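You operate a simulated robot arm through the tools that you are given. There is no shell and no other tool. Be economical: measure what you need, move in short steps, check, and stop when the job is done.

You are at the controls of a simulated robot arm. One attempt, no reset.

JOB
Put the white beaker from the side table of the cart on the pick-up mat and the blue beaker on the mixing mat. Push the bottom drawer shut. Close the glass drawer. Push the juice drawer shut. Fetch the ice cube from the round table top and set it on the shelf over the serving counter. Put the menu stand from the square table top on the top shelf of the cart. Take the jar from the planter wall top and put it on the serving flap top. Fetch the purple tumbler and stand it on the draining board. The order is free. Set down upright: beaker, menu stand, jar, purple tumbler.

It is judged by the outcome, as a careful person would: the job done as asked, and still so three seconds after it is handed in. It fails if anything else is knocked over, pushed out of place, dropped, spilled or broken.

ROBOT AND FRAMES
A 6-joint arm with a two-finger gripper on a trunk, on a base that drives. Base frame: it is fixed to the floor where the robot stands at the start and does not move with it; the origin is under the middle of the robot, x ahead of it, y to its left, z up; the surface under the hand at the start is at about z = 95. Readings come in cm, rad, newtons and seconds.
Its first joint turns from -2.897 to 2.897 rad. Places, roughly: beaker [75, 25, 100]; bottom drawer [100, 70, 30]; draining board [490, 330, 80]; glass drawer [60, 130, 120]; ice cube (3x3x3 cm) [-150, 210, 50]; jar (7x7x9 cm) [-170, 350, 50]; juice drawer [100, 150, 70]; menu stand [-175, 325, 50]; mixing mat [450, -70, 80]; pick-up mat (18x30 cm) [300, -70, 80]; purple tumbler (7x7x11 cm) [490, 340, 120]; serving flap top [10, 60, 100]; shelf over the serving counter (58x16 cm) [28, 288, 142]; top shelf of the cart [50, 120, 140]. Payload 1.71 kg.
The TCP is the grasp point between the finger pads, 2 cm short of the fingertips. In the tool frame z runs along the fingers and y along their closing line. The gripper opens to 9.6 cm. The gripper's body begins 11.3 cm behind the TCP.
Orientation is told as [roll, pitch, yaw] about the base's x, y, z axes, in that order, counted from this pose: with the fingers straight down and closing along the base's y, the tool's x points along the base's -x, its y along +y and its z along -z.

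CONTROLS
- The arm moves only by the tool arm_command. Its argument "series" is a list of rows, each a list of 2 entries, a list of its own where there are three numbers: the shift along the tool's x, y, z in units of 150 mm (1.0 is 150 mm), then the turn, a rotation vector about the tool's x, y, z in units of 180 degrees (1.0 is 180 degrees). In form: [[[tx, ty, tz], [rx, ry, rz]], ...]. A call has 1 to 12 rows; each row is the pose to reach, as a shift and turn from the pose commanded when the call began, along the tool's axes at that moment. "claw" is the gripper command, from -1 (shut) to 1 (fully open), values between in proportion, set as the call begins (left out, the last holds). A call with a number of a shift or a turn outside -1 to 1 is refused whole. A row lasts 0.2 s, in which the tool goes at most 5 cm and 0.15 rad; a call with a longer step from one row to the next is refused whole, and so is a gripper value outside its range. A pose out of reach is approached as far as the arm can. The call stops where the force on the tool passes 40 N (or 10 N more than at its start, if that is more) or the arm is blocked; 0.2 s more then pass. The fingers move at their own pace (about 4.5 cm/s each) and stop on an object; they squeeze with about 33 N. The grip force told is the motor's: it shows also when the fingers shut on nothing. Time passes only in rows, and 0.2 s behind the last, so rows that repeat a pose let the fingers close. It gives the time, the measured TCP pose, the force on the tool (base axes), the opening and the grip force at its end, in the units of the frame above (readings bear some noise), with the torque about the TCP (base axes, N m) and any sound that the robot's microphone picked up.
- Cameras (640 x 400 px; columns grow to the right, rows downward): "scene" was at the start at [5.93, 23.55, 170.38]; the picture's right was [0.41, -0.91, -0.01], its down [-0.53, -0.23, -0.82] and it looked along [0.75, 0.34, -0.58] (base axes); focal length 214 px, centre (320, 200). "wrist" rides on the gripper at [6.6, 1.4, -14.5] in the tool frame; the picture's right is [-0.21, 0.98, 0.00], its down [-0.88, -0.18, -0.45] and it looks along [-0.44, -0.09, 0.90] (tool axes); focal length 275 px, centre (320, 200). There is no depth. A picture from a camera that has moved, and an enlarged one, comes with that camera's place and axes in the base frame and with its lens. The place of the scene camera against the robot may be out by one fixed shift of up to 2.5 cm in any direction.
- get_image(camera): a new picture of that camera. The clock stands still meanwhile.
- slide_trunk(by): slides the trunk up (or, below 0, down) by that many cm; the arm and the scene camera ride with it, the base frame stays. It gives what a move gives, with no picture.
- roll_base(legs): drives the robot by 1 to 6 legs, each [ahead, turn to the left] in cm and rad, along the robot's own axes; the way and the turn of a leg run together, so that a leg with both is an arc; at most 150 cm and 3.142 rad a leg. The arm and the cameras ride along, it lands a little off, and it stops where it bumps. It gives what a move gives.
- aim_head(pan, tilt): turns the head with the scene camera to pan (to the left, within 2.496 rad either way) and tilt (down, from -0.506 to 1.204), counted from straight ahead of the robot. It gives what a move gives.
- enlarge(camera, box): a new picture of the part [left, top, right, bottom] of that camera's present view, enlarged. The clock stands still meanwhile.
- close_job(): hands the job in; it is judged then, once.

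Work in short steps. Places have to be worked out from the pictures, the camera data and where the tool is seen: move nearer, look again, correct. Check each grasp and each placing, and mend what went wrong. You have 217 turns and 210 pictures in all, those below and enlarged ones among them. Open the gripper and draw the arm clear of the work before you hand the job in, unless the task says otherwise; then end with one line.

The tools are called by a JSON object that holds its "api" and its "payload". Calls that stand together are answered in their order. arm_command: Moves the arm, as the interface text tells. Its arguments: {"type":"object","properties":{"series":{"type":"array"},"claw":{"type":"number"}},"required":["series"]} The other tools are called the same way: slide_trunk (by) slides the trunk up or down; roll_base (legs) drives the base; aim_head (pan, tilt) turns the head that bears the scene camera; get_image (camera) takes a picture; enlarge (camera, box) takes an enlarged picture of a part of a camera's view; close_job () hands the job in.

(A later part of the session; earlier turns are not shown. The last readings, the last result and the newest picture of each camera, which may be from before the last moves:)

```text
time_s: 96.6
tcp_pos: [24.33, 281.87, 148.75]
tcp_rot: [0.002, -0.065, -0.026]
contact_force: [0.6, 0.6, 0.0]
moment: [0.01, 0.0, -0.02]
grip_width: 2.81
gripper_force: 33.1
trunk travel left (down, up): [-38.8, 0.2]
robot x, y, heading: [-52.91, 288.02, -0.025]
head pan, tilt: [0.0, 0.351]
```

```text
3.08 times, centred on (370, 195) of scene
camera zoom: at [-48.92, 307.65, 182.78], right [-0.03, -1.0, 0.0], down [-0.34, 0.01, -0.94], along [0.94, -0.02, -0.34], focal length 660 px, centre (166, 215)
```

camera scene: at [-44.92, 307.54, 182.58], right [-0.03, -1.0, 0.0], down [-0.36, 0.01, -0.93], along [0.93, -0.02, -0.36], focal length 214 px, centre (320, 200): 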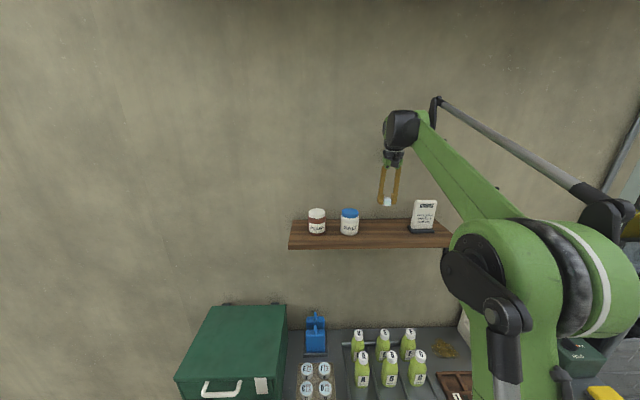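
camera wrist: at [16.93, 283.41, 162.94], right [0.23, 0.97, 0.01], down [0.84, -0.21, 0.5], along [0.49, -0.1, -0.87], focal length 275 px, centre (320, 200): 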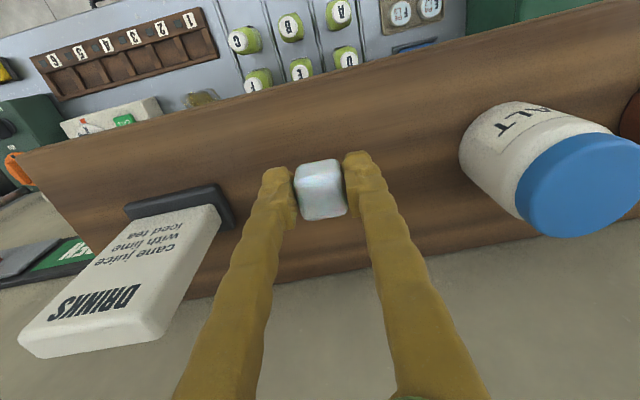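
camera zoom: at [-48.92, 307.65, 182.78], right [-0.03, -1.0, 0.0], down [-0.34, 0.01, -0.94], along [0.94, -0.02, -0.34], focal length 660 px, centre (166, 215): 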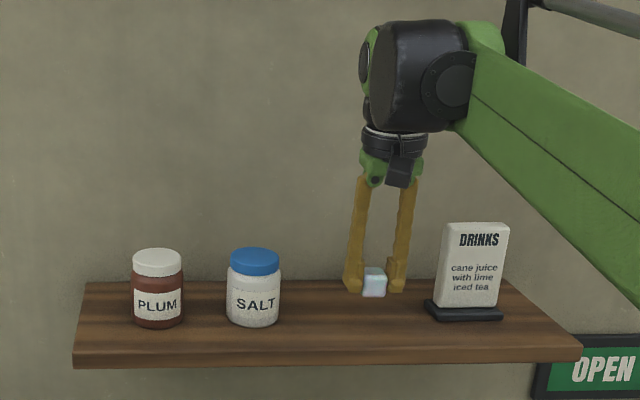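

{"api": "arm_command", "payload": {"series": [[[0, 0, 0.1], [0, 0, 0]], [[0, 0, 0.2], [0, 0, 0]]]}}

{"api": "get_image", "payload": {"camera": "wrist"}}

{"api": "enlarge", "payload": {"camera": "scene", "box": [350, 170, 450, 260]}}

```text
time_s: 97.2
tcp_pos: [23.89, 281.81, 146.28]
tcp_rot: [0.001, -0.07, -0.025]
contact_force: [-0.8, -0.2, 0.4]
moment: [-0.03, -0.04, -0.02]
grip_width: 2.77
gripper_force: 33.1
trunk travel left (down, up): [-38.8, 0.2]
robot x, y, heading: [-53.04, 288.14, -0.02]
head pan, tilt: [0.0, 0.351]
```

```text
176 pictures are left
camera wrist: at [16.38, 283.35, 160.34], right [0.23, 0.97, 0.02], down [0.84, -0.21, 0.5], along [0.49, -0.1, -0.86], focal length 275 px, centre (320, 200)
```

wrist: 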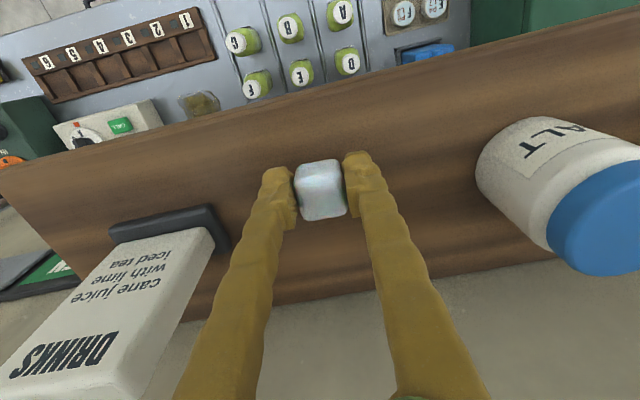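

```text
4.44 times, centred on (400, 215) of scene
camera zoom: at [-48.23, 307.63, 182.77], right [-0.03, -1.0, 0.0], down [-0.34, 0.01, -0.94], along [0.94, -0.02, -0.34], focal length 953 px, centre (-36, 133)
```

zoom: 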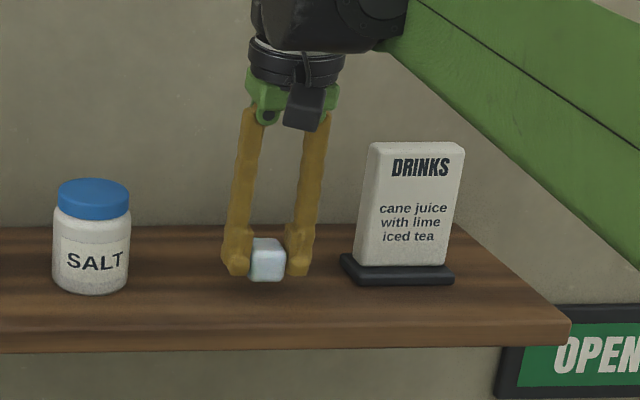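

{"api": "arm_command", "payload": {"series": [[[0, 0, 0.05], [0, 0, 0]], [[0, 0, 0.1], [0, 0, 0]], [[0, 0, 0.1], [0, 0, 0]]]}}

{"api": "enlarge", "payload": {"camera": "scene", "box": [350, 170, 450, 260]}}

```text
time_s: 97.7
tcp_pos: [23.87, 281.85, 145.72]
tcp_rot: [0.001, -0.07, -0.025]
contact_force: [-0.7, 0.7, 0.5]
moment: [0.03, -0.2, 0.03]
grip_width: 2.81
gripper_force: 33.1
trunk travel left (down, up): [-38.8, 0.2]
robot x, y, heading: [-53.07, 288.4, -0.025]
head pan, tilt: [0.0, 0.351]
stopped in row 2: the force on the tool passed its limit at 81 N (the readings are from after the stop); the commanded pose is now the measured one
```

```text
4.44 times, centred on (400, 215) of scene
camera zoom: at [-46.23, 307.59, 182.67], right [-0.03, -1.0, 0.0], down [-0.35, 0.01, -0.94], along [0.94, -0.02, -0.35], focal length 953 px, centre (-36, 133)
```

zoom: 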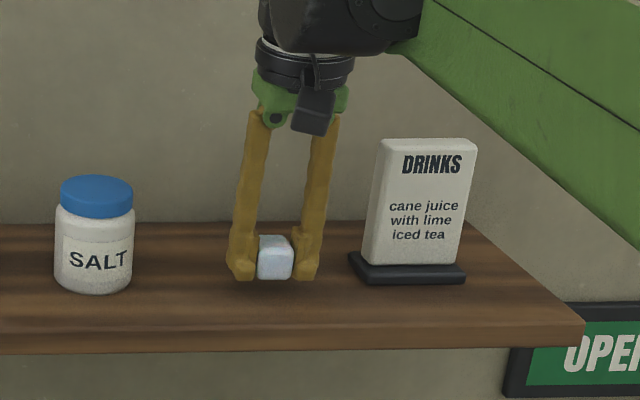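

Contact with the shelf. I release by opening modestly and lift away.

{"api": "arm_command", "payload": {"series": [[[0, 0, 0], [0, 0, 0]], [[0, 0, 0], [0, 0, 0]], [[0, 0, 0], [0, 0, 0]]], "claw": 0.1}}

{"api": "arm_command", "payload": {"series": [[[0, 0, -0.3], [0, 0, 0]], [[0, 0, -0.6], [0, 0, 0]], [[0, 0, -0.9], [0, 0, 0]]]}}

{"api": "get_image", "payload": {"camera": "wrist"}}

```text
time_s: 98.5
tcp_pos: [25.4, 281.89, 144.95]
tcp_rot: [0.0, -0.059, -0.024]
contact_force: [1.5, -0.3, -0.2]
moment: [0.02, 0.27, 0.02]
grip_width: 5.29
gripper_force: 0.0
trunk travel left (down, up): [-38.8, 0.2]
robot x, y, heading: [-53.15, 287.9, -0.026]
head pan, tilt: [0.0, 0.351]
```

```text
time_s: 99.3
tcp_pos: [24.11, 281.85, 158.92]
tcp_rot: [0.0, -0.061, -0.024]
contact_force: [1.8, 0.0, 0.2]
moment: [0.02, 0.09, 0.01]
grip_width: 5.27
gripper_force: 0.1
trunk travel left (down, up): [-38.8, 0.2]
robot x, y, heading: [-52.79, 287.95, -0.026]
head pan, tilt: [0.0, 0.351]
```

```text
173 pictures are left
camera wrist: at [16.76, 283.35, 172.99], right [0.23, 0.97, 0.01], down [0.84, -0.21, 0.5], along [0.49, -0.1, -0.87], focal length 275 px, centre (320, 200)
```

wrist: 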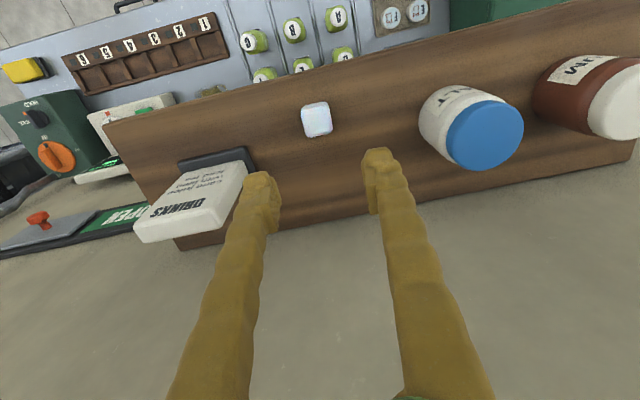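

Ice cube stands on the shelf. I retract the arm, then go to face the square table and planter wall.

{"api": "arm_command", "payload": {"series": [[[0.32, 0, -0.05], [0, 0, 0]], [[0.64, 0, -0.05], [0, 0, 0]], [[0.96, 0, -0.05], [0, 0, 0]]]}}

{"api": "arm_command", "payload": {"series": [[[0.32, 0, 0], [0, 0, 0]], [[0.64, 0, 0], [0, 0, 0]], [[0.96, 0, 0], [0, 0, 0]]]}}

{"api": "arm_command", "payload": {"series": [[[0.3, 0, 0], [0, 0, 0]], [[0.6, 0, 0], [0, 0, 0]]]}}

{"api": "roll_base", "payload": {"legs": [[-25, 0], [0, 2.56], [15, 0]]}}

{"api": "aim_head", "payload": {"pan": 0.1, "tilt": 0.8}}

{"api": "get_image", "payload": {"camera": "scene"}}

{"api": "get_image", "payload": {"camera": "wrist"}}

```text
time_s: 100.1
tcp_pos: [9.06, 282.25, 159.11]
tcp_rot: [0.0, -0.066, -0.026]
contact_force: [-0.7, 0.0, 0.2]
moment: [-0.01, -0.09, -0.02]
grip_width: 5.29
gripper_force: 0.0
trunk travel left (down, up): [-38.8, 0.2]
robot x, y, heading: [-52.97, 287.96, -0.029]
head pan, tilt: [0.0, 0.351]
```

```text
time_s: 100.9
tcp_pos: [-5.21, 282.56, 157.79]
tcp_rot: [0.001, -0.067, -0.026]
contact_force: [-0.5, 0.0, 0.4]
moment: [-0.01, -0.06, 0.01]
grip_width: 5.29
gripper_force: 0.0
trunk travel left (down, up): [-38.8, 0.2]
robot x, y, heading: [-53.22, 287.76, -0.023]
head pan, tilt: [0.0, 0.351]
```

```text
time_s: 101.5
tcp_pos: [-14.95, 282.75, 157.42]
tcp_rot: [0.0, -0.071, -0.026]
contact_force: [0.2, 1.4, 0.1]
moment: [-0.02, -0.01, 0.03]
grip_width: 5.27
gripper_force: 0.1
trunk travel left (down, up): [-38.8, 0.2]
robot x, y, heading: [-53.2, 287.93, -0.03]
head pan, tilt: [0.0, 0.351]
```

```text
time_s: 114.2
tcp_pos: [-118.56, 325.19, 157.1]
tcp_rot: [-0.001, -0.062, 2.489]
contact_force: [-0.4, 0.1, -1.3]
moment: [-0.05, -0.05, 0.0]
grip_width: 5.25
gripper_force: 0.0
trunk travel left (down, up): [-38.8, 0.2]
robot x, y, heading: [-89.55, 297.43, 2.481]
head pan, tilt: [0.0, 0.351]
```

```text
time_s: 115.1
tcp_pos: [-121.13, 327.15, 156.23]
tcp_rot: [0.0, -0.042, 2.489]
contact_force: [0.4, 0.4, 1.0]
moment: [0.01, 0.06, 0.0]
grip_width: 5.26
gripper_force: 0.0
trunk travel left (down, up): [-38.8, 0.2]
robot x, y, heading: [-89.34, 297.72, 2.481]
head pan, tilt: [0.099, 0.799]
```

```text
172 pictures are left
camera scene: at [-109.19, 282.8, 178.77], right [0.53, 0.85, 0.0], down [0.61, -0.38, -0.7], along [-0.59, 0.37, -0.72], focal length 214 px, centre (320, 200)
```

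scene: 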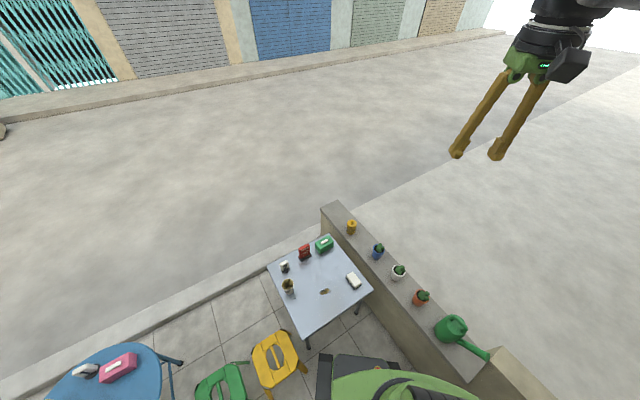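

```text
171 pictures are left
camera wrist: at [-116.18, 321.61, 170.52], right [-0.76, -0.65, 0.01], down [-0.57, 0.67, 0.48], along [-0.32, 0.36, -0.88], focal length 275 px, centre (320, 200)
```

wrist: 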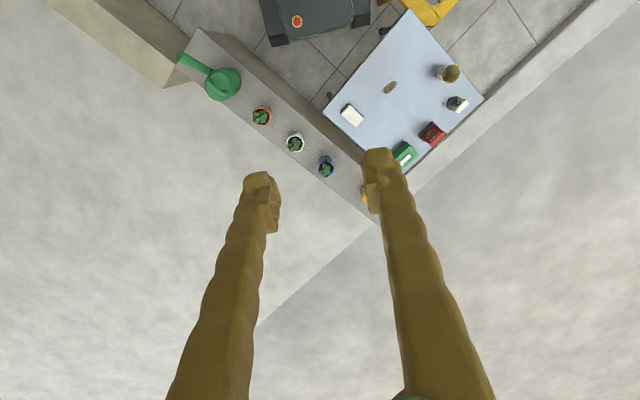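

Jar ≈ (-176, 352), menu stand ≈ (-175, 313). I edge a bit closer with the table edge (x≈-133) as limit.

{"api": "roll_base", "payload": {"legs": [[5, 0], [0, 0.55], [4, 0]]}}

{"api": "slide_trunk", "payload": {"by": -36}}

{"api": "arm_command", "payload": {"series": [[[-0.3, -0.05, 0], [0, 0, 0]], [[-0.6, -0.1, 0], [0, 0, 0]], [[-0.9, -0.2, 0], [0, 0, 0]]], "claw": 1}}

{"api": "get_image", "payload": {"camera": "wrist"}}

{"api": "get_image", "payload": {"camera": "scene"}}

```text
time_s: 117.5
tcp_pos: [-134.93, 319.27, 155.65]
tcp_rot: [0.001, -0.028, 2.816]
contact_force: [-0.4, 0.2, 0.7]
moment: [0.0, -0.04, -0.01]
grip_width: 5.28
gripper_force: 0.0
trunk travel left (down, up): [-38.8, 0.2]
robot x, y, heading: [-93.16, 300.01, 2.814]
head pan, tilt: [0.099, 0.799]
stopped in leg 2: the robot was blocked; the commanded pose is now the measured one
```

```text
time_s: 121.0
tcp_pos: [-133.2, 318.64, 120.12]
tcp_rot: [0.001, -0.039, 2.816]
contact_force: [0.8, -0.5, 0.1]
moment: [0.05, 0.1, 0.0]
grip_width: 5.27
gripper_force: 0.0
trunk travel left (down, up): [-2.8, 36.2]
robot x, y, heading: [-93.23, 300.77, 2.808]
head pan, tilt: [0.099, 0.799]
```

```text
time_s: 121.8
tcp_pos: [-145.0, 325.83, 120.94]
tcp_rot: [-0.001, -0.041, 2.813]
contact_force: [0.9, -0.2, -0.2]
moment: [0.07, 0.1, -0.02]
grip_width: 9.6
gripper_force: 0.0
trunk travel left (down, up): [-2.8, 36.2]
robot x, y, heading: [-93.6, 300.46, 2.808]
head pan, tilt: [0.099, 0.799]
```

```text
170 pictures are left
camera wrist: at [-138.64, 322.19, 135.14], right [-0.51, -0.86, 0.01], down [-0.75, 0.45, 0.48], along [-0.42, 0.24, -0.88], focal length 275 px, centre (320, 200)
```

wrist: 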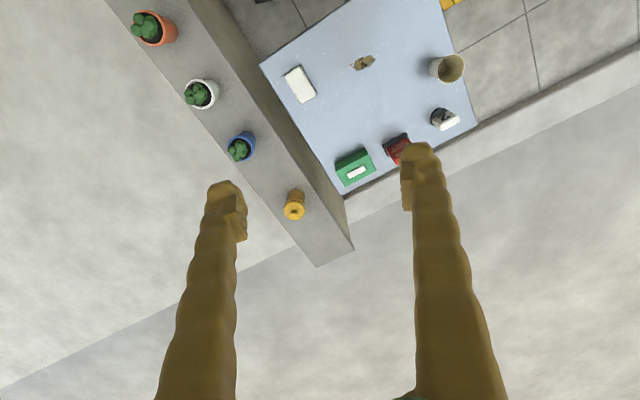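

```text
169 pictures are left
camera scene: at [-108.38, 280.99, 142.72], right [0.23, 0.97, 0.0], down [0.7, -0.17, -0.69], along [-0.67, 0.16, -0.72], focal length 214 px, centre (320, 200)
```

scene: 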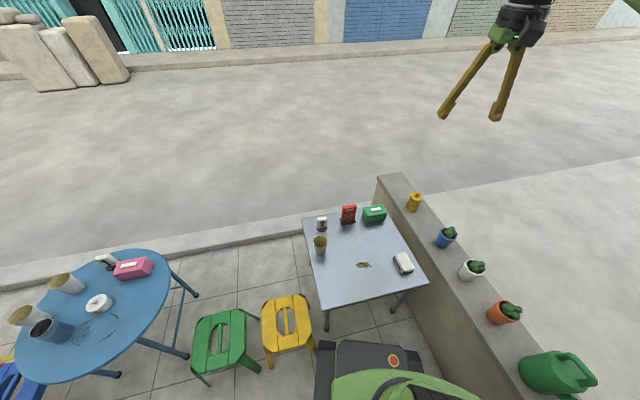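

The base stopped on contact, probably by the yellow stool; I leave it there. Now I approach the jar (≈(-173, 351)) in steps.

{"api": "arm_command", "payload": {"series": [[[-0.2, -0.15, 0.2], [0, 0, 0]], [[-0.4, -0.3, 0.4], [0, 0, 0]], [[-0.6, -0.45, 0.6], [0, 0, 0]], [[-0.8, -0.6, 0.8], [0, 0, 0]], [[-0.95, -0.75, 1], [0, 0, 0]]]}}

{"api": "arm_command", "payload": {"series": [[[-0.2, -0.05, 0.2], [0, 0, 0]], [[-0.4, -0.1, 0.4], [0, 0, 0]], [[-0.6, -0.2, 0.6], [0, 0, 0]]]}}

{"api": "get_image", "payload": {"camera": "wrist"}}

{"api": "get_image", "payload": {"camera": "scene"}}

```text
time_s: 123.0
tcp_pos: [-155.95, 341.16, 105.96]
tcp_rot: [0.0, -0.038, 2.815]
contact_force: [0.5, -0.8, 1.3]
moment: [0.07, 0.02, -0.02]
grip_width: 9.63
gripper_force: 0.0
trunk travel left (down, up): [-2.8, 36.2]
robot x, y, heading: [-93.75, 300.33, 2.812]
head pan, tilt: [0.099, 0.799]
```

```text
time_s: 123.8
tcp_pos: [-163.63, 346.95, 97.32]
tcp_rot: [0.001, -0.04, 2.816]
contact_force: [1.0, -0.7, -0.1]
moment: [0.07, 0.09, -0.01]
grip_width: 9.62
gripper_force: 0.0
trunk travel left (down, up): [-2.8, 36.2]
robot x, y, heading: [-93.77, 300.52, 2.811]
head pan, tilt: [0.099, 0.799]
```

```text
168 pictures are left
camera wrist: at [-157.35, 343.38, 111.55], right [-0.51, -0.86, 0.01], down [-0.75, 0.45, 0.48], along [-0.41, 0.24, -0.88], focal length 275 px, centre (320, 200)
```

wrist: 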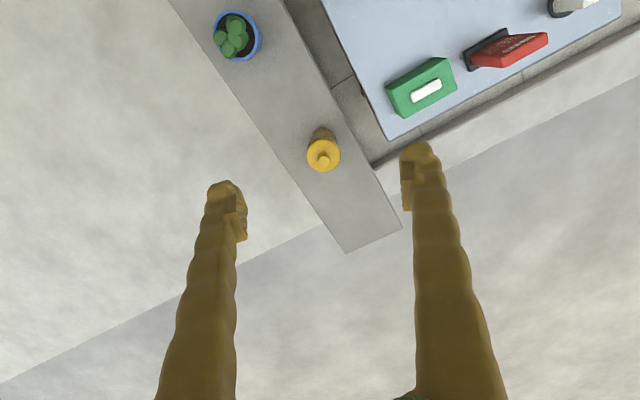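

```text
167 pictures are left
camera scene: at [-109.16, 281.28, 142.68], right [0.23, 0.97, 0.0], down [0.71, -0.17, -0.69], along [-0.67, 0.16, -0.73], focal length 214 px, centre (320, 200)
```

scene: 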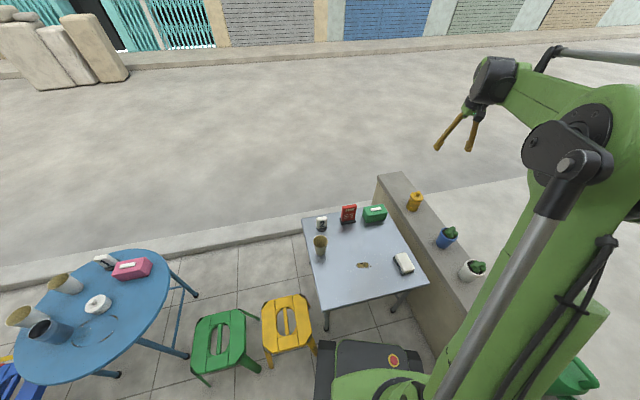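

Jar axis computed at (-174, 352), top z≈60. I move over it and descend to about 10 cm above.

{"api": "arm_command", "payload": {"series": [[[-0.25, -0.04, 0.1], [0, 0, 0]], [[-0.5, -0.08, 0.25], [0, 0, 0]], [[-0.66, -0.107, 0.5], [0, 0, 0]], [[-0.66, -0.107, 0.8], [0, 0, 0]], [[-0.66, -0.107, 1], [0, 0, 0]]]}}

{"api": "arm_command", "payload": {"series": [[[0, 0, 0.3], [0, 0, 0]], [[0, 0, 0.6], [0, 0, 0]]]}}

{"api": "get_image", "payload": {"camera": "wrist"}}

```text
time_s: 125.0
tcp_pos: [-172.94, 351.8, 82.7]
tcp_rot: [0.0, -0.037, 2.816]
contact_force: [-0.6, -0.6, -0.6]
moment: [0.01, -0.02, 0.02]
grip_width: 9.59
gripper_force: 0.1
trunk travel left (down, up): [-2.8, 36.2]
robot x, y, heading: [-93.11, 300.61, 2.813]
head pan, tilt: [0.099, 0.799]
```

```text
time_s: 125.6
tcp_pos: [-173.24, 351.99, 73.6]
tcp_rot: [0.002, -0.038, 2.816]
contact_force: [0.1, -0.1, 0.5]
moment: [0.04, 0.02, 0.0]
grip_width: 9.59
gripper_force: 0.0
trunk travel left (down, up): [-2.8, 36.2]
robot x, y, heading: [-93.57, 300.32, 2.808]
head pan, tilt: [0.099, 0.799]
```

```text
166 pictures are left
camera wrist: at [-166.89, 348.38, 87.95], right [-0.51, -0.86, 0.01], down [-0.75, 0.45, 0.48], along [-0.41, 0.24, -0.88], focal length 275 px, centre (320, 200)
```

wrist: 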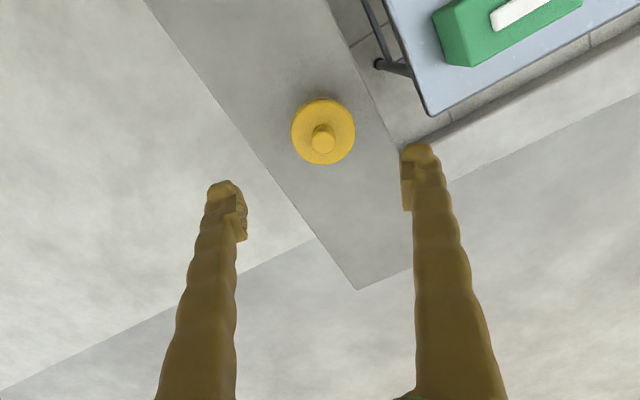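

Jar centred; descend to z≈55.5 and close.

{"api": "arm_command", "payload": {"series": [[[0, 0, 0.3], [0, 0, 0]], [[0, 0, 0.6], [0, 0, 0]], [[0, 0, 0.9], [0, 0, 0]]]}}

{"api": "arm_command", "payload": {"series": [[[0, 0, 0.15], [0, 0, 0]], [[0, 0, 0.3], [0, 0, 0]]]}}

{"api": "get_image", "payload": {"camera": "wrist"}}

```text
time_s: 126.4
tcp_pos: [-173.93, 352.36, 60.13]
tcp_rot: [-0.001, -0.038, 2.816]
contact_force: [0.2, -0.4, 0.7]
moment: [0.02, 0.03, -0.03]
grip_width: 9.6
gripper_force: 0.1
trunk travel left (down, up): [-2.8, 36.2]
robot x, y, heading: [-93.42, 300.99, 2.809]
head pan, tilt: [0.099, 0.799]
```

```text
time_s: 127.0
tcp_pos: [-174.05, 352.24, 55.75]
tcp_rot: [0.001, -0.039, 2.815]
contact_force: [0.8, -0.1, 0.4]
moment: [0.03, 0.03, 0.0]
grip_width: 9.59
gripper_force: 0.1
trunk travel left (down, up): [-2.8, 36.2]
robot x, y, heading: [-93.46, 300.79, 2.809]
head pan, tilt: [0.099, 0.799]
```

```text
165 pictures are left
camera wrist: at [-167.71, 348.65, 70.12], right [-0.51, -0.86, 0.01], down [-0.75, 0.45, 0.48], along [-0.41, 0.24, -0.88], focal length 275 px, centre (320, 200)
```

wrist: 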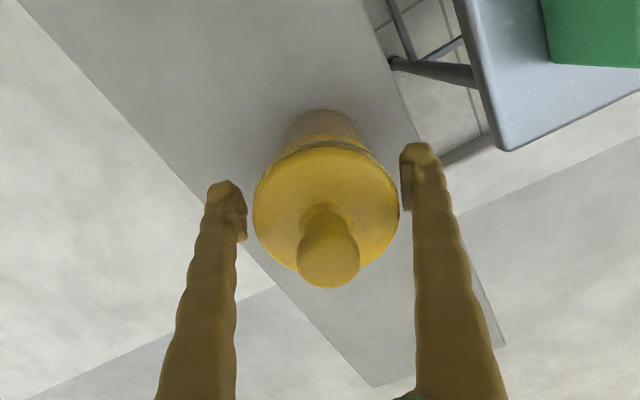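

{"api": "arm_command", "payload": {"series": [[[0, 0, 0.07], [0, 0, 0]]]}}

{"api": "arm_command", "payload": {"series": [[[0, 0, 0], [0, 0, 0]], [[0, 0, 0], [0, 0, 0]], [[0, 0, 0], [0, 0, 0]], [[0, 0, 0], [0, 0, 0]]], "claw": -1}}

{"api": "arm_command", "payload": {"series": [[[0, 0, -0.2], [0, 0, 0]], [[0, 0, -0.4], [0, 0, 0]]]}}

{"api": "get_image", "payload": {"camera": "wrist"}}

```text
time_s: 127.4
tcp_pos: [-174.07, 352.3, 54.91]
tcp_rot: [0.0, -0.039, 2.815]
contact_force: [0.7, -0.1, -0.4]
moment: [0.04, 0.04, 0.02]
grip_width: 9.61
gripper_force: 0.0
trunk travel left (down, up): [-2.8, 36.2]
robot x, y, heading: [-93.17, 300.83, 2.806]
head pan, tilt: [0.099, 0.799]
```

```text
time_s: 128.4
tcp_pos: [-174.07, 352.28, 54.78]
tcp_rot: [0.001, -0.036, 2.815]
contact_force: [0.6, -0.6, 1.6]
moment: [-0.02, -0.04, 0.01]
grip_width: 7.57
gripper_force: 33.0
trunk travel left (down, up): [-2.8, 36.2]
robot x, y, heading: [-93.35, 300.31, 2.81]
head pan, tilt: [0.099, 0.799]
heard: snap
```

```text
time_s: 129.0
tcp_pos: [-173.87, 352.14, 60.43]
tcp_rot: [0.0, -0.036, 2.818]
contact_force: [-0.2, -0.6, -3.0]
moment: [-0.04, -0.05, 0.0]
grip_width: 7.54
gripper_force: 33.2
trunk travel left (down, up): [-2.8, 36.2]
robot x, y, heading: [-93.59, 300.37, 2.808]
head pan, tilt: [0.099, 0.799]
```

```text
164 pictures are left
camera wrist: at [-167.52, 348.56, 74.84], right [-0.51, -0.86, 0.01], down [-0.75, 0.45, 0.48], along [-0.41, 0.24, -0.88], focal length 275 px, centre (320, 200)
```

wrist: 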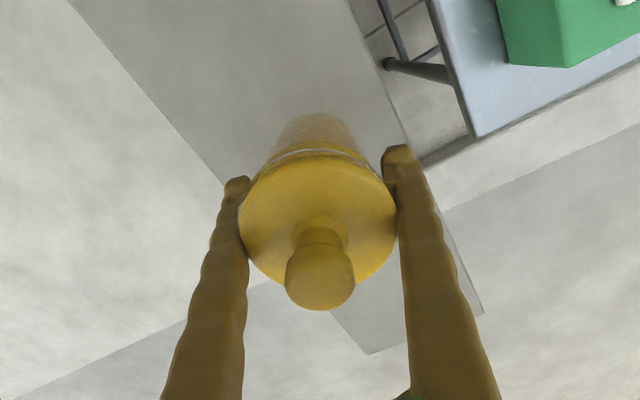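

A snap was heard; I inspect the jar closely.

{"api": "enlarge", "payload": {"camera": "wrist", "box": [200, 90, 440, 330]}}

{"api": "enlarge", "payload": {"camera": "scene", "box": [370, 150, 470, 230]}}

```text
1.67 times, centred on (320, 210) of wrist
camera zoom: at [-167.52, 348.56, 74.84], right [-0.51, -0.86, 0.01], down [-0.75, 0.45, 0.48], along [-0.41, 0.24, -0.88], focal length 459 px, centre (320, 183)
```

zoom: 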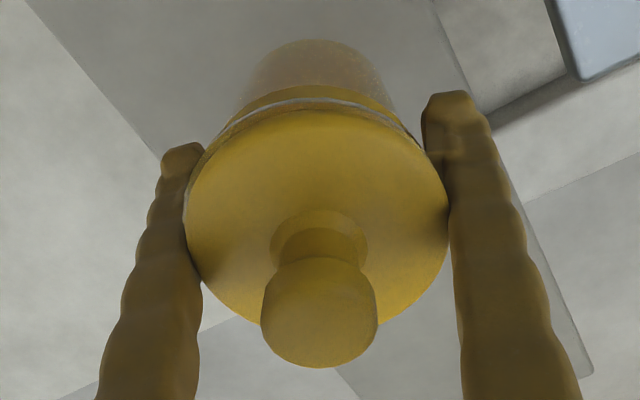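

```text
5.00 times, centred on (420, 190) of scene
camera zoom: at [-109.32, 281.4, 142.69], right [0.23, 0.97, 0.0], down [0.71, -0.17, -0.69], along [-0.67, 0.16, -0.73], focal length 1072 px, centre (-180, 250)
```

zoom: 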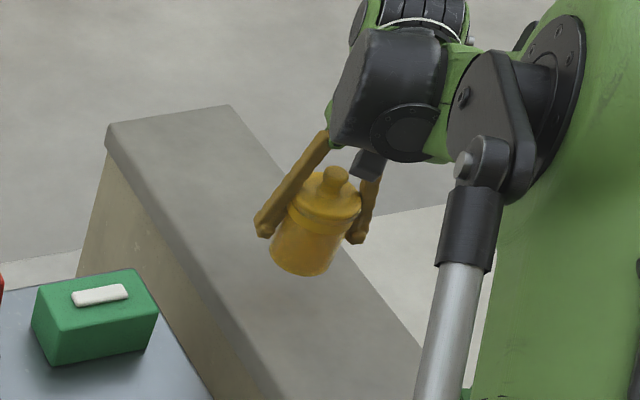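

The jar looks intact with its lid on and held. I lift, tuck the arm, back straight off, and turn toward the flap.

{"api": "arm_command", "payload": {"series": [[[0, 0, -0.3], [0, 0, 0]], [[0, 0, -0.6], [0, 0, 0]], [[0.1, 0, -0.9], [0, 0, 0]], [[0.35, 0, -1], [0, 0, 0]], [[0.6, 0, -1], [0, 0, 0]], [[0.9, 0, -1], [0, 0, 0]]]}}

{"api": "arm_command", "payload": {"series": [[[0.2, 0.1, -0.2], [0, 0, 0]], [[0.4, 0.2, -0.4], [0, 0, 0]], [[0.6, 0.3, -0.6], [0, 0, 0]], [[0.8, 0.4, -0.8], [0, 0, 0]], [[1, 0.5, -1], [0, 0, 0]]]}}

{"api": "arm_command", "payload": {"series": [[[0.2, 0.1, -0.2], [0, 0, 0]], [[0.4, 0.2, -0.4], [0, 0, 0]], [[0.6, 0.3, -0.6], [0, 0, 0]], [[0.8, 0.4, -0.8], [0, 0, 0]]]}}

{"api": "slide_trunk", "payload": {"by": 30}}

{"api": "roll_base", "payload": {"legs": [[-25, 0]]}}

{"api": "get_image", "payload": {"camera": "scene"}}

```text
time_s: 130.4
tcp_pos: [-160.63, 347.7, 75.08]
tcp_rot: [0.002, -0.037, 2.815]
contact_force: [-0.5, -0.2, -3.7]
moment: [0.0, -0.01, -0.01]
grip_width: 7.52
gripper_force: 32.9
trunk travel left (down, up): [-2.8, 36.2]
robot x, y, heading: [-93.2, 300.59, 2.81]
head pan, tilt: [0.099, 0.799]
```

```text
time_s: 131.6
tcp_pos: [-148.19, 335.45, 89.61]
tcp_rot: [-0.001, -0.036, 2.816]
contact_force: [-1.2, 1.4, -4.0]
moment: [-0.06, -0.07, -0.01]
grip_width: 7.55
gripper_force: 32.9
trunk travel left (down, up): [-2.8, 36.2]
robot x, y, heading: [-93.25, 300.89, 2.812]
head pan, tilt: [0.099, 0.799]
```

```text
time_s: 132.6
tcp_pos: [-138.18, 325.93, 101.17]
tcp_rot: [-0.001, -0.037, 2.815]
contact_force: [0.0, -0.1, -2.5]
moment: [-0.02, 0.03, 0.02]
grip_width: 7.52
gripper_force: 33.2
trunk travel left (down, up): [-2.8, 36.2]
robot x, y, heading: [-93.64, 300.5, 2.809]
head pan, tilt: [0.099, 0.799]
```

```text
time_s: 135.6
tcp_pos: [-138.26, 326.01, 131.2]
tcp_rot: [0.0, -0.038, 2.814]
contact_force: [0.1, -1.0, -3.0]
moment: [-0.03, 0.01, 0.0]
grip_width: 7.54
gripper_force: 32.8
trunk travel left (down, up): [-32.8, 6.2]
robot x, y, heading: [-93.27, 300.49, 2.808]
head pan, tilt: [0.099, 0.799]
```

```text
time_s: 137.9
tcp_pos: [-114.47, 317.78, 131.2]
tcp_rot: [0.0, -0.037, 2.815]
contact_force: [0.1, 0.2, -2.0]
moment: [-0.01, 0.02, 0.02]
grip_width: 7.52
gripper_force: 32.7
trunk travel left (down, up): [-32.8, 6.2]
robot x, y, heading: [-69.49, 292.47, 2.813]
head pan, tilt: [0.099, 0.799]
```

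```text
161 pictures are left
camera scene: at [-85.91, 273.26, 172.68], right [0.23, 0.97, 0.0], down [0.71, -0.17, -0.69], along [-0.67, 0.16, -0.73], focal length 214 px, centre (320, 200)
```

scene: 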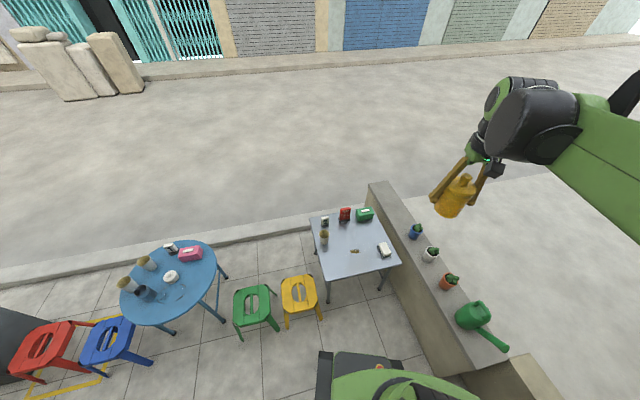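

{"api": "roll_base", "payload": {"legs": [[0, 1.9], [150, 0], [78, 0]]}}

{"api": "roll_base", "payload": {"legs": [[0, 1.57]]}}

{"api": "aim_head", "payload": {"pan": -0.1, "tilt": 0.6}}

{"api": "get_image", "payload": {"camera": "scene"}}

{"api": "get_image", "payload": {"camera": "wrist"}}

```text
time_s: 160.3
tcp_pos: [-75.75, 15.85, 131.92]
tcp_rot: [0.0, -0.053, -1.538]
contact_force: [0.9, 0.3, -3.5]
moment: [-0.01, 0.02, 0.01]
grip_width: 7.51
gripper_force: 33.2
trunk travel left (down, up): [-32.8, 6.2]
robot x, y, heading: [-67.48, 65.01, -1.542]
head pan, tilt: [0.099, 0.799]
```

```text
time_s: 166.5
tcp_pos: [-20.79, 55.91, 132.49]
tcp_rot: [-0.001, -0.066, 0.013]
contact_force: [0.0, -0.1, -2.3]
moment: [-0.02, 0.03, -0.01]
grip_width: 7.51
gripper_force: 33.1
trunk travel left (down, up): [-32.8, 6.2]
robot x, y, heading: [-67.98, 64.33, 0.01]
head pan, tilt: [0.099, 0.799]
```

```text
time_s: 167.2
tcp_pos: [-22.82, 56.03, 133.16]
tcp_rot: [0.0, -0.08, 0.015]
contact_force: [0.5, 0.4, -3.1]
moment: [-0.02, -0.05, 0.0]
grip_width: 7.51
gripper_force: 33.0
trunk travel left (down, up): [-32.8, 6.2]
robot x, y, heading: [-67.46, 64.18, 0.007]
head pan, tilt: [-0.099, 0.6]
```

```text
160 pictures are left
camera scene: at [-64.02, 83.55, 174.47], right [-0.09, -1.0, 0.0], down [-0.56, 0.05, -0.83], along [0.82, -0.08, -0.56], focal length 214 px, centre (320, 200)
```

scene: 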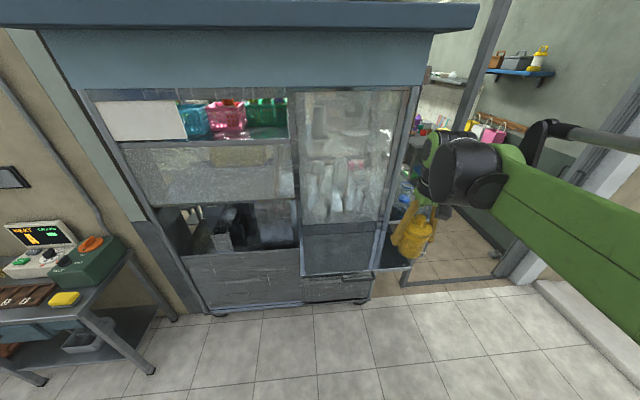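

```text
159 pictures are left
camera wrist: at [-30.39, 57.2, 147.11], right [0.19, 0.98, 0.02], down [0.84, -0.17, 0.51], along [0.51, -0.08, -0.86], focal length 275 px, centre (320, 200)
```

wrist: 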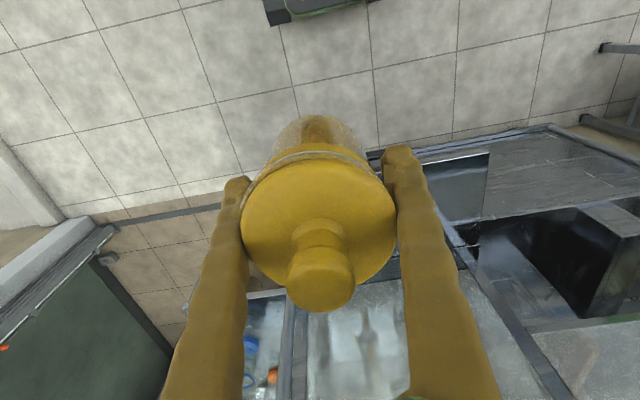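

{"api": "enlarge", "payload": {"camera": "scene", "box": [80, 70, 440, 320]}}

{"api": "enlarge", "payload": {"camera": "scene", "box": [270, 200, 440, 310]}}

```text
1.60 times, centred on (260, 195) of scene
camera zoom: at [-64.02, 83.55, 174.47], right [-0.09, -1.0, 0.0], down [-0.56, 0.05, -0.83], along [0.82, -0.08, -0.56], focal length 343 px, centre (416, 208)
```

zoom: 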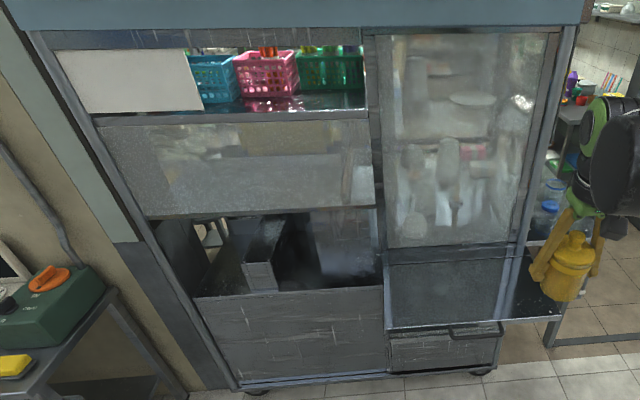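

```text
3.64 times, centred on (355, 255) of scene
camera zoom: at [-64.02, 83.55, 174.47], right [-0.09, -1.0, 0.0], down [-0.56, 0.05, -0.83], along [0.82, -0.08, -0.56], focal length 780 px, centre (193, 0)
```

zoom: 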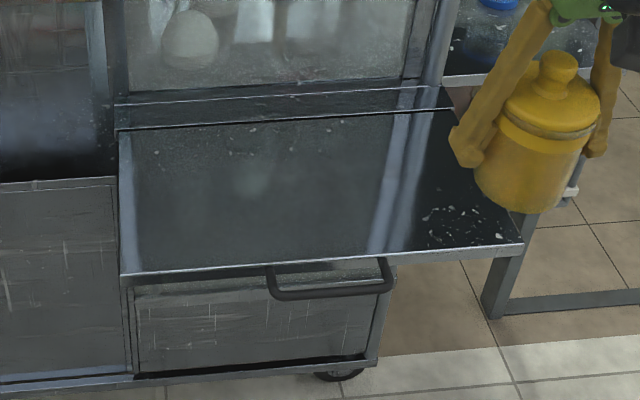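

The flap is the black ledge at roughly x -8…18, y 39…86, z 96–100. I move the jar forward over it.

{"api": "arm_command", "payload": {"series": [[[-0.32, 0.05, 0], [0, 0, 0]], [[-0.64, 0.1, 0], [0, 0, 0]], [[-0.96, 0.15, 0], [0, 0, 0]]]}}

{"api": "arm_command", "payload": {"series": [[[-0.3, 0, 0.1], [0, 0, 0]], [[-0.5, 0, 0.35], [0, 0, 0]], [[-0.65, 0, 0.6], [0, 0, 0]], [[-0.65, 0, 0.9], [0, 0, 0]]]}}

{"api": "aim_head", "payload": {"pan": -0.3, "tilt": 0.75}}

{"api": "get_image", "payload": {"camera": "scene"}}

{"api": "get_image", "payload": {"camera": "wrist"}}

```text
time_s: 168.1
tcp_pos: [-7.65, 58.57, 133.76]
tcp_rot: [0.0, -0.075, 0.016]
contact_force: [3.7, 0.1, -3.6]
moment: [-0.01, 0.28, -0.01]
grip_width: 7.55
gripper_force: 32.7
trunk travel left (down, up): [-32.8, 6.2]
robot x, y, heading: [-67.86, 64.35, 0.007]
head pan, tilt: [-0.099, 0.6]
```

```text
time_s: 169.1
tcp_pos: [2.25, 58.71, 121.43]
tcp_rot: [0.0, -0.081, 0.014]
contact_force: [-1.3, 0.7, -2.3]
moment: [0.0, -0.07, 0.02]
grip_width: 7.53
gripper_force: 33.1
trunk travel left (down, up): [-32.8, 6.2]
robot x, y, heading: [-67.92, 64.56, 0.007]
head pan, tilt: [-0.099, 0.6]
```

```text
time_s: 169.8
tcp_pos: [2.51, 58.66, 121.45]
tcp_rot: [0.001, -0.081, 0.015]
contact_force: [-0.7, -0.2, -3.5]
moment: [-0.01, 0.0, 0.02]
grip_width: 7.54
gripper_force: 33.3
trunk travel left (down, up): [-32.8, 6.2]
robot x, y, heading: [-67.51, 64.49, 0.009]
head pan, tilt: [-0.3, 0.75]
```

```text
156 pictures are left
camera scene: at [-61.98, 81.97, 173.09], right [-0.29, -0.96, 0.0], down [-0.66, 0.2, -0.72], along [0.69, -0.21, -0.69], focal length 214 px, centre (320, 200)
```

scene: 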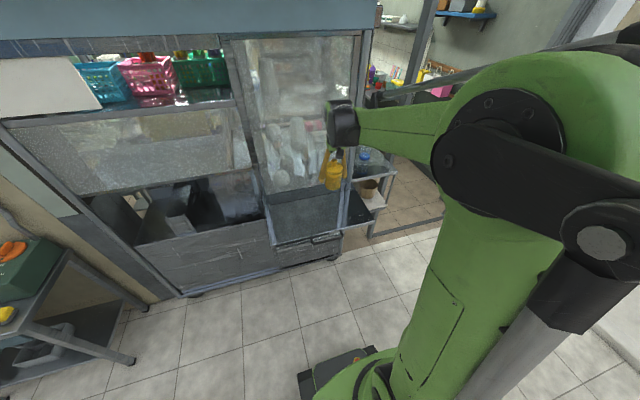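

```text
155 pictures are left
camera wrist: at [-5.27, 59.95, 135.39], right [0.19, 0.98, 0.02], down [0.84, -0.17, 0.51], along [0.51, -0.09, -0.86], focal length 275 px, centre (320, 200)
```

wrist: 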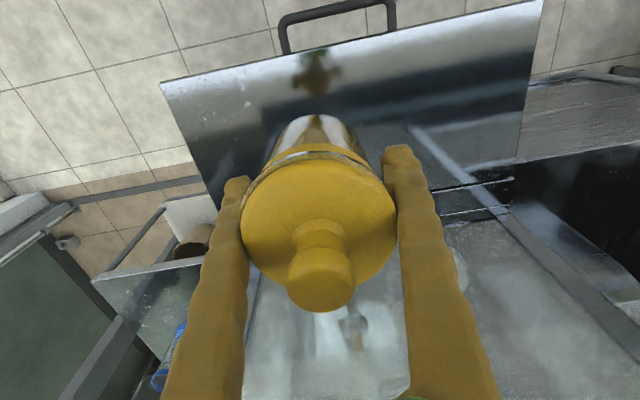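

Flap height ≈97, front edge x≈-3.5. I shift the jar 4 cm further in, level it, and lower it.

{"api": "arm_command", "payload": {"series": [[[-0.15, 0, 0.2], [0, 0.0137, 0]], [[-0.27, 0, 0.45], [0, 0.0137, 0]], [[-0.27, 0, 0.75], [0, 0.0137, 0]], [[-0.27, 0, 0.95], [0, 0.0137, 0]]]}}

{"api": "enlarge", "payload": {"camera": "scene", "box": [260, 120, 400, 250]}}

{"api": "get_image", "payload": {"camera": "wrist"}}

```text
time_s: 170.8
tcp_pos: [7.61, 58.74, 107.7]
tcp_rot: [0.001, -0.037, 0.016]
contact_force: [0.7, 0.1, -3.0]
moment: [0.01, -0.01, 0.0]
grip_width: 7.52
gripper_force: 33.0
trunk travel left (down, up): [-32.8, 6.2]
robot x, y, heading: [-67.55, 64.6, 0.01]
head pan, tilt: [-0.3, 0.75]
```

```text
3.08 times, centred on (330, 185) of scene
camera zoom: at [-61.92, 81.97, 173.08], right [-0.29, -0.96, 0.0], down [-0.66, 0.2, -0.72], along [0.69, -0.21, -0.69], focal length 660 px, centre (289, 246)
```

zoom: 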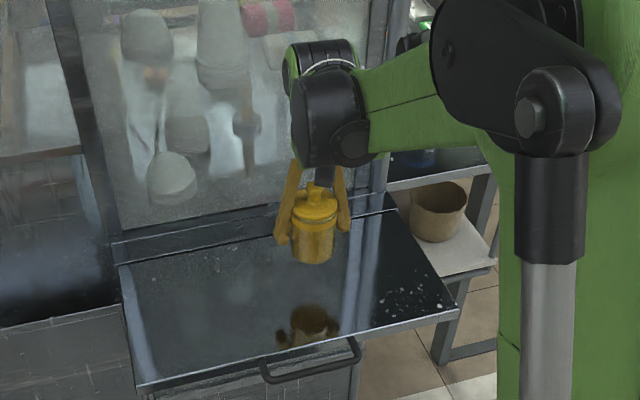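

```text
153 pictures are left
camera wrist: at [0.52, 60.04, 122.0], right [0.19, 0.98, 0.01], down [0.86, -0.17, 0.48], along [0.47, -0.09, -0.88], focal length 275 px, centre (320, 200)
```

wrist: 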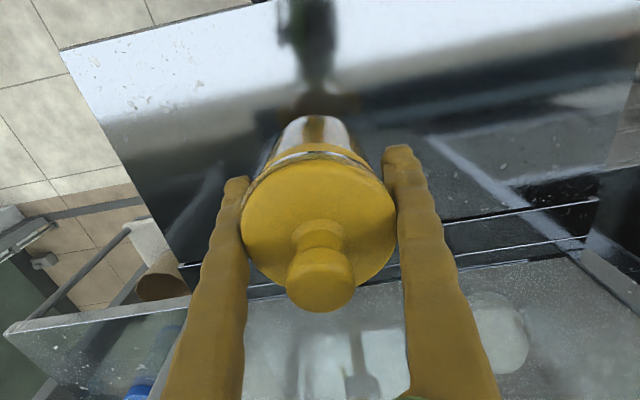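

{"api": "arm_command", "payload": {"series": [[[0, 0, 0.07], [0, 0, 0]], [[0, 0, 0.14], [0, 0, 0]], [[0, 0, 0.2], [0, 0, 0]]]}}

{"api": "enlarge", "payload": {"camera": "scene", "box": [290, 160, 370, 240]}}

```text
time_s: 171.6
tcp_pos: [7.69, 58.69, 104.89]
tcp_rot: [-0.001, -0.039, 0.014]
contact_force: [0.7, -0.7, -3.0]
moment: [0.01, 0.0, -0.01]
grip_width: 7.54
gripper_force: 32.9
trunk travel left (down, up): [-32.8, 6.2]
robot x, y, heading: [-67.76, 64.44, 0.009]
head pan, tilt: [-0.3, 0.75]
```

```text
5.00 times, centred on (330, 200) of scene
camera zoom: at [-61.96, 81.97, 173.08], right [-0.29, -0.96, 0.0], down [-0.66, 0.2, -0.72], along [0.69, -0.21, -0.69], focal length 1072 px, centre (270, 200)
```

zoom: 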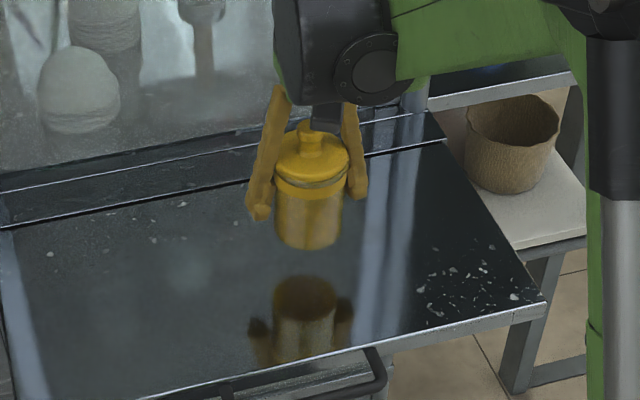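

Reflection gap shows about 2 cm left; lower carefully.

{"api": "arm_command", "payload": {"series": [[[0, 0, 0.05], [0, 0, 0]], [[0, 0, 0.09], [0, 0, 0]]]}}

{"api": "arm_command", "payload": {"series": [[[0, 0, 0.02], [0, 0, 0]], [[0, 0, 0.04], [0, 0, 0]], [[0, 0, 0.06], [0, 0, 0]]]}}

{"api": "enlarge", "payload": {"camera": "scene", "box": [290, 160, 370, 240]}}

```text
time_s: 172.2
tcp_pos: [7.76, 58.59, 103.39]
tcp_rot: [0.0, -0.038, 0.012]
contact_force: [0.8, -0.5, -2.1]
moment: [-0.02, -0.04, 0.03]
grip_width: 7.55
gripper_force: 33.4
trunk travel left (down, up): [-32.8, 6.2]
robot x, y, heading: [-67.53, 64.25, 0.007]
head pan, tilt: [-0.3, 0.75]
```

```text
time_s: 173.0
tcp_pos: [7.73, 58.58, 102.58]
tcp_rot: [0.0, -0.038, 0.014]
contact_force: [-0.6, 0.7, -3.6]
moment: [0.01, -0.01, 0.01]
grip_width: 7.53
gripper_force: 33.0
trunk travel left (down, up): [-32.8, 6.2]
robot x, y, heading: [-67.68, 64.51, 0.008]
head pan, tilt: [-0.3, 0.75]
```

```text
5.00 times, centred on (330, 200) of scene
camera zoom: at [-61.95, 81.97, 173.08], right [-0.29, -0.96, 0.0], down [-0.66, 0.2, -0.72], along [0.69, -0.21, -0.69], focal length 1072 px, centre (270, 200)
```

zoom: 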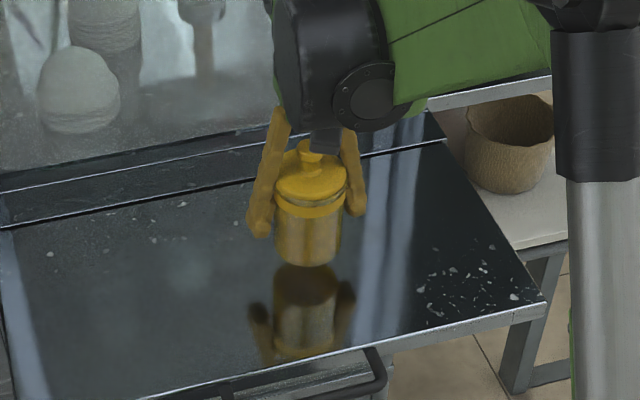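

{"api": "arm_command", "payload": {"series": [[[0, 0, 0.015], [0, 0, 0]], [[0, 0, 0.03], [0, 0, 0]], [[0, 0, 0.045], [0, 0, 0]]]}}

{"api": "enlarge", "payload": {"camera": "scene", "box": [310, 185, 350, 225]}}

```text
time_s: 173.8
tcp_pos: [7.68, 58.63, 101.8]
tcp_rot: [0.0, -0.038, 0.015]
contact_force: [0.8, -0.4, -3.2]
moment: [0.02, 0.01, 0.02]
grip_width: 7.54
gripper_force: 33.6
trunk travel left (down, up): [-32.8, 6.2]
robot x, y, heading: [-67.58, 64.68, 0.005]
head pan, tilt: [-0.3, 0.75]
```

```text
10.00 times, centred on (330, 205) of scene
camera zoom: at [-61.95, 81.97, 173.08], right [-0.29, -0.96, 0.0], down [-0.66, 0.2, -0.72], along [0.69, -0.21, -0.69], focal length 2145 px, centre (220, 150)
```

zoom: 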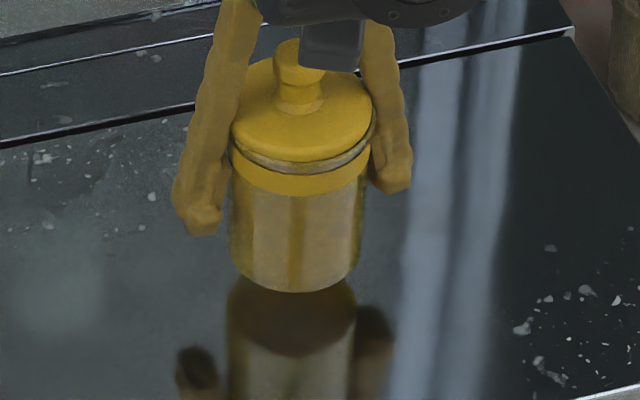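

About 2 cm still to go per the reflection; I continue down.

{"api": "arm_command", "payload": {"series": [[[0, 0, 0.04], [0, 0, 0]], [[0, 0, 0.08], [0, 0, 0]], [[0, 0, 0.11], [0, 0, 0]]]}}

{"api": "arm_command", "payload": {"series": [[[0, 0, 0.015], [0, 0, 0]], [[0, 0, 0.03], [0, 0, 0]]]}}

{"api": "enlarge", "payload": {"camera": "scene", "box": [310, 185, 350, 225]}}

```text
time_s: 174.6
tcp_pos: [7.82, 58.58, 100.18]
tcp_rot: [0.001, -0.038, 0.016]
contact_force: [-0.5, -0.5, -2.1]
moment: [0.0, -0.01, 0.04]
grip_width: 7.51
gripper_force: 33.1
trunk travel left (down, up): [-32.8, 6.2]
robot x, y, heading: [-67.54, 64.53, 0.011]
head pan, tilt: [-0.3, 0.75]
```

```text
time_s: 175.2
tcp_pos: [7.91, 58.61, 99.8]
tcp_rot: [0.0, -0.039, 0.015]
contact_force: [-0.2, 0.6, 7.6]
moment: [0.03, -0.29, 0.0]
grip_width: 7.53
gripper_force: 33.2
trunk travel left (down, up): [-32.8, 6.2]
robot x, y, heading: [-67.83, 64.7, 0.006]
head pan, tilt: [-0.3, 0.75]
```

```text
10.00 times, centred on (330, 205) of scene
camera zoom: at [-62.02, 81.98, 173.1], right [-0.29, -0.96, 0.0], down [-0.66, 0.2, -0.72], along [0.69, -0.21, -0.69], focal length 2145 px, centre (220, 150)
```

zoom: 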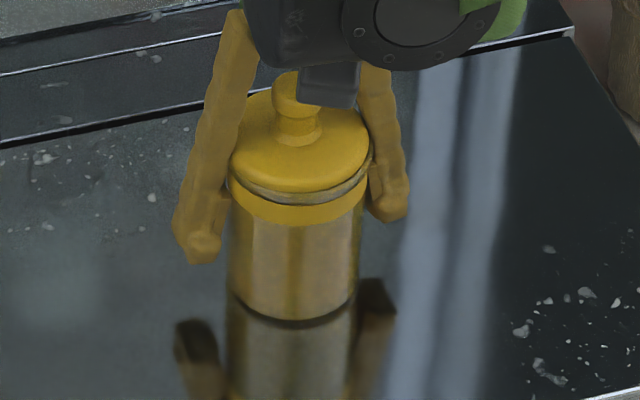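

Contact (force +10 N) and the reflection meets the jar's foot. I open and lift.

{"api": "arm_command", "payload": {"series": [[[0, 0, 0], [0, 0, 0]], [[0, 0, 0], [0, 0, 0]], [[0, 0, 0], [0, 0, 0]]], "claw": 1}}

{"api": "arm_command", "payload": {"series": [[[0, 0, -0.2], [0, 0, 0]], [[0, 0, -0.5], [0, 0, 0]], [[0, 0, -0.8], [0, 0, 0]], [[0, 0, -1], [0, 0, 0]]]}}

{"api": "get_image", "payload": {"camera": "wrist"}}

{"api": "enlarge", "payload": {"camera": "scene", "box": [0, 30, 250, 190]}}

```text
time_s: 176.0
tcp_pos: [7.8, 58.51, 99.72]
tcp_rot: [0.0, -0.038, 0.015]
contact_force: [-0.3, 0.4, 0.2]
moment: [0.02, 0.01, 0.02]
grip_width: 9.61
gripper_force: 0.0
trunk travel left (down, up): [-32.8, 6.2]
robot x, y, heading: [-67.87, 64.66, 0.011]
head pan, tilt: [-0.3, 0.75]
heard: snap
```

```text
time_s: 177.0
tcp_pos: [7.25, 58.4, 114.9]
tcp_rot: [-0.001, -0.039, 0.013]
contact_force: [0.2, -0.2, -0.2]
moment: [0.01, -0.01, 0.03]
grip_width: 9.62
gripper_force: 0.2
trunk travel left (down, up): [-32.8, 6.2]
robot x, y, heading: [-67.78, 64.33, 0.01]
head pan, tilt: [-0.3, 0.75]
```

```text
148 pictures are left
camera wrist: at [0.23, 59.66, 129.15], right [0.19, 0.98, 0.01], down [0.86, -0.17, 0.48], along [0.47, -0.09, -0.88], focal length 275 px, centre (320, 200)
```

wrist: 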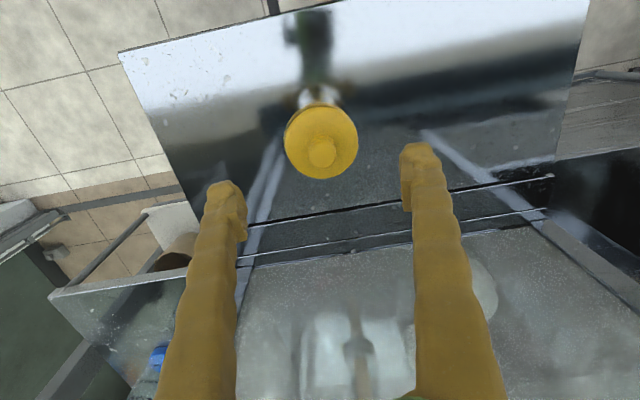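

```text
2.50 times, centred on (125, 110) of scene
camera zoom: at [-62.0, 81.97, 173.08], right [-0.29, -0.96, 0.0], down [-0.66, 0.2, -0.72], along [0.69, -0.21, -0.69], focal length 536 px, centre (808, 425)
```

zoom: 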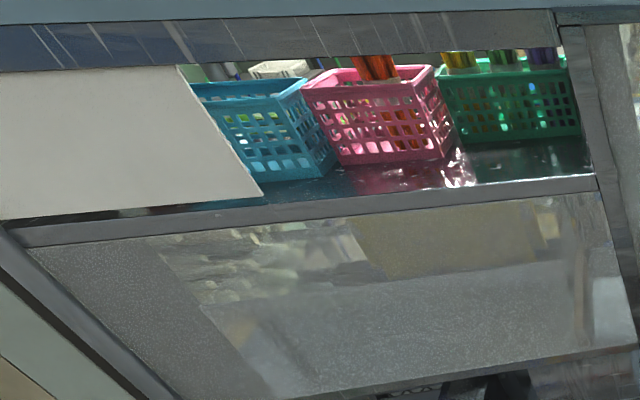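

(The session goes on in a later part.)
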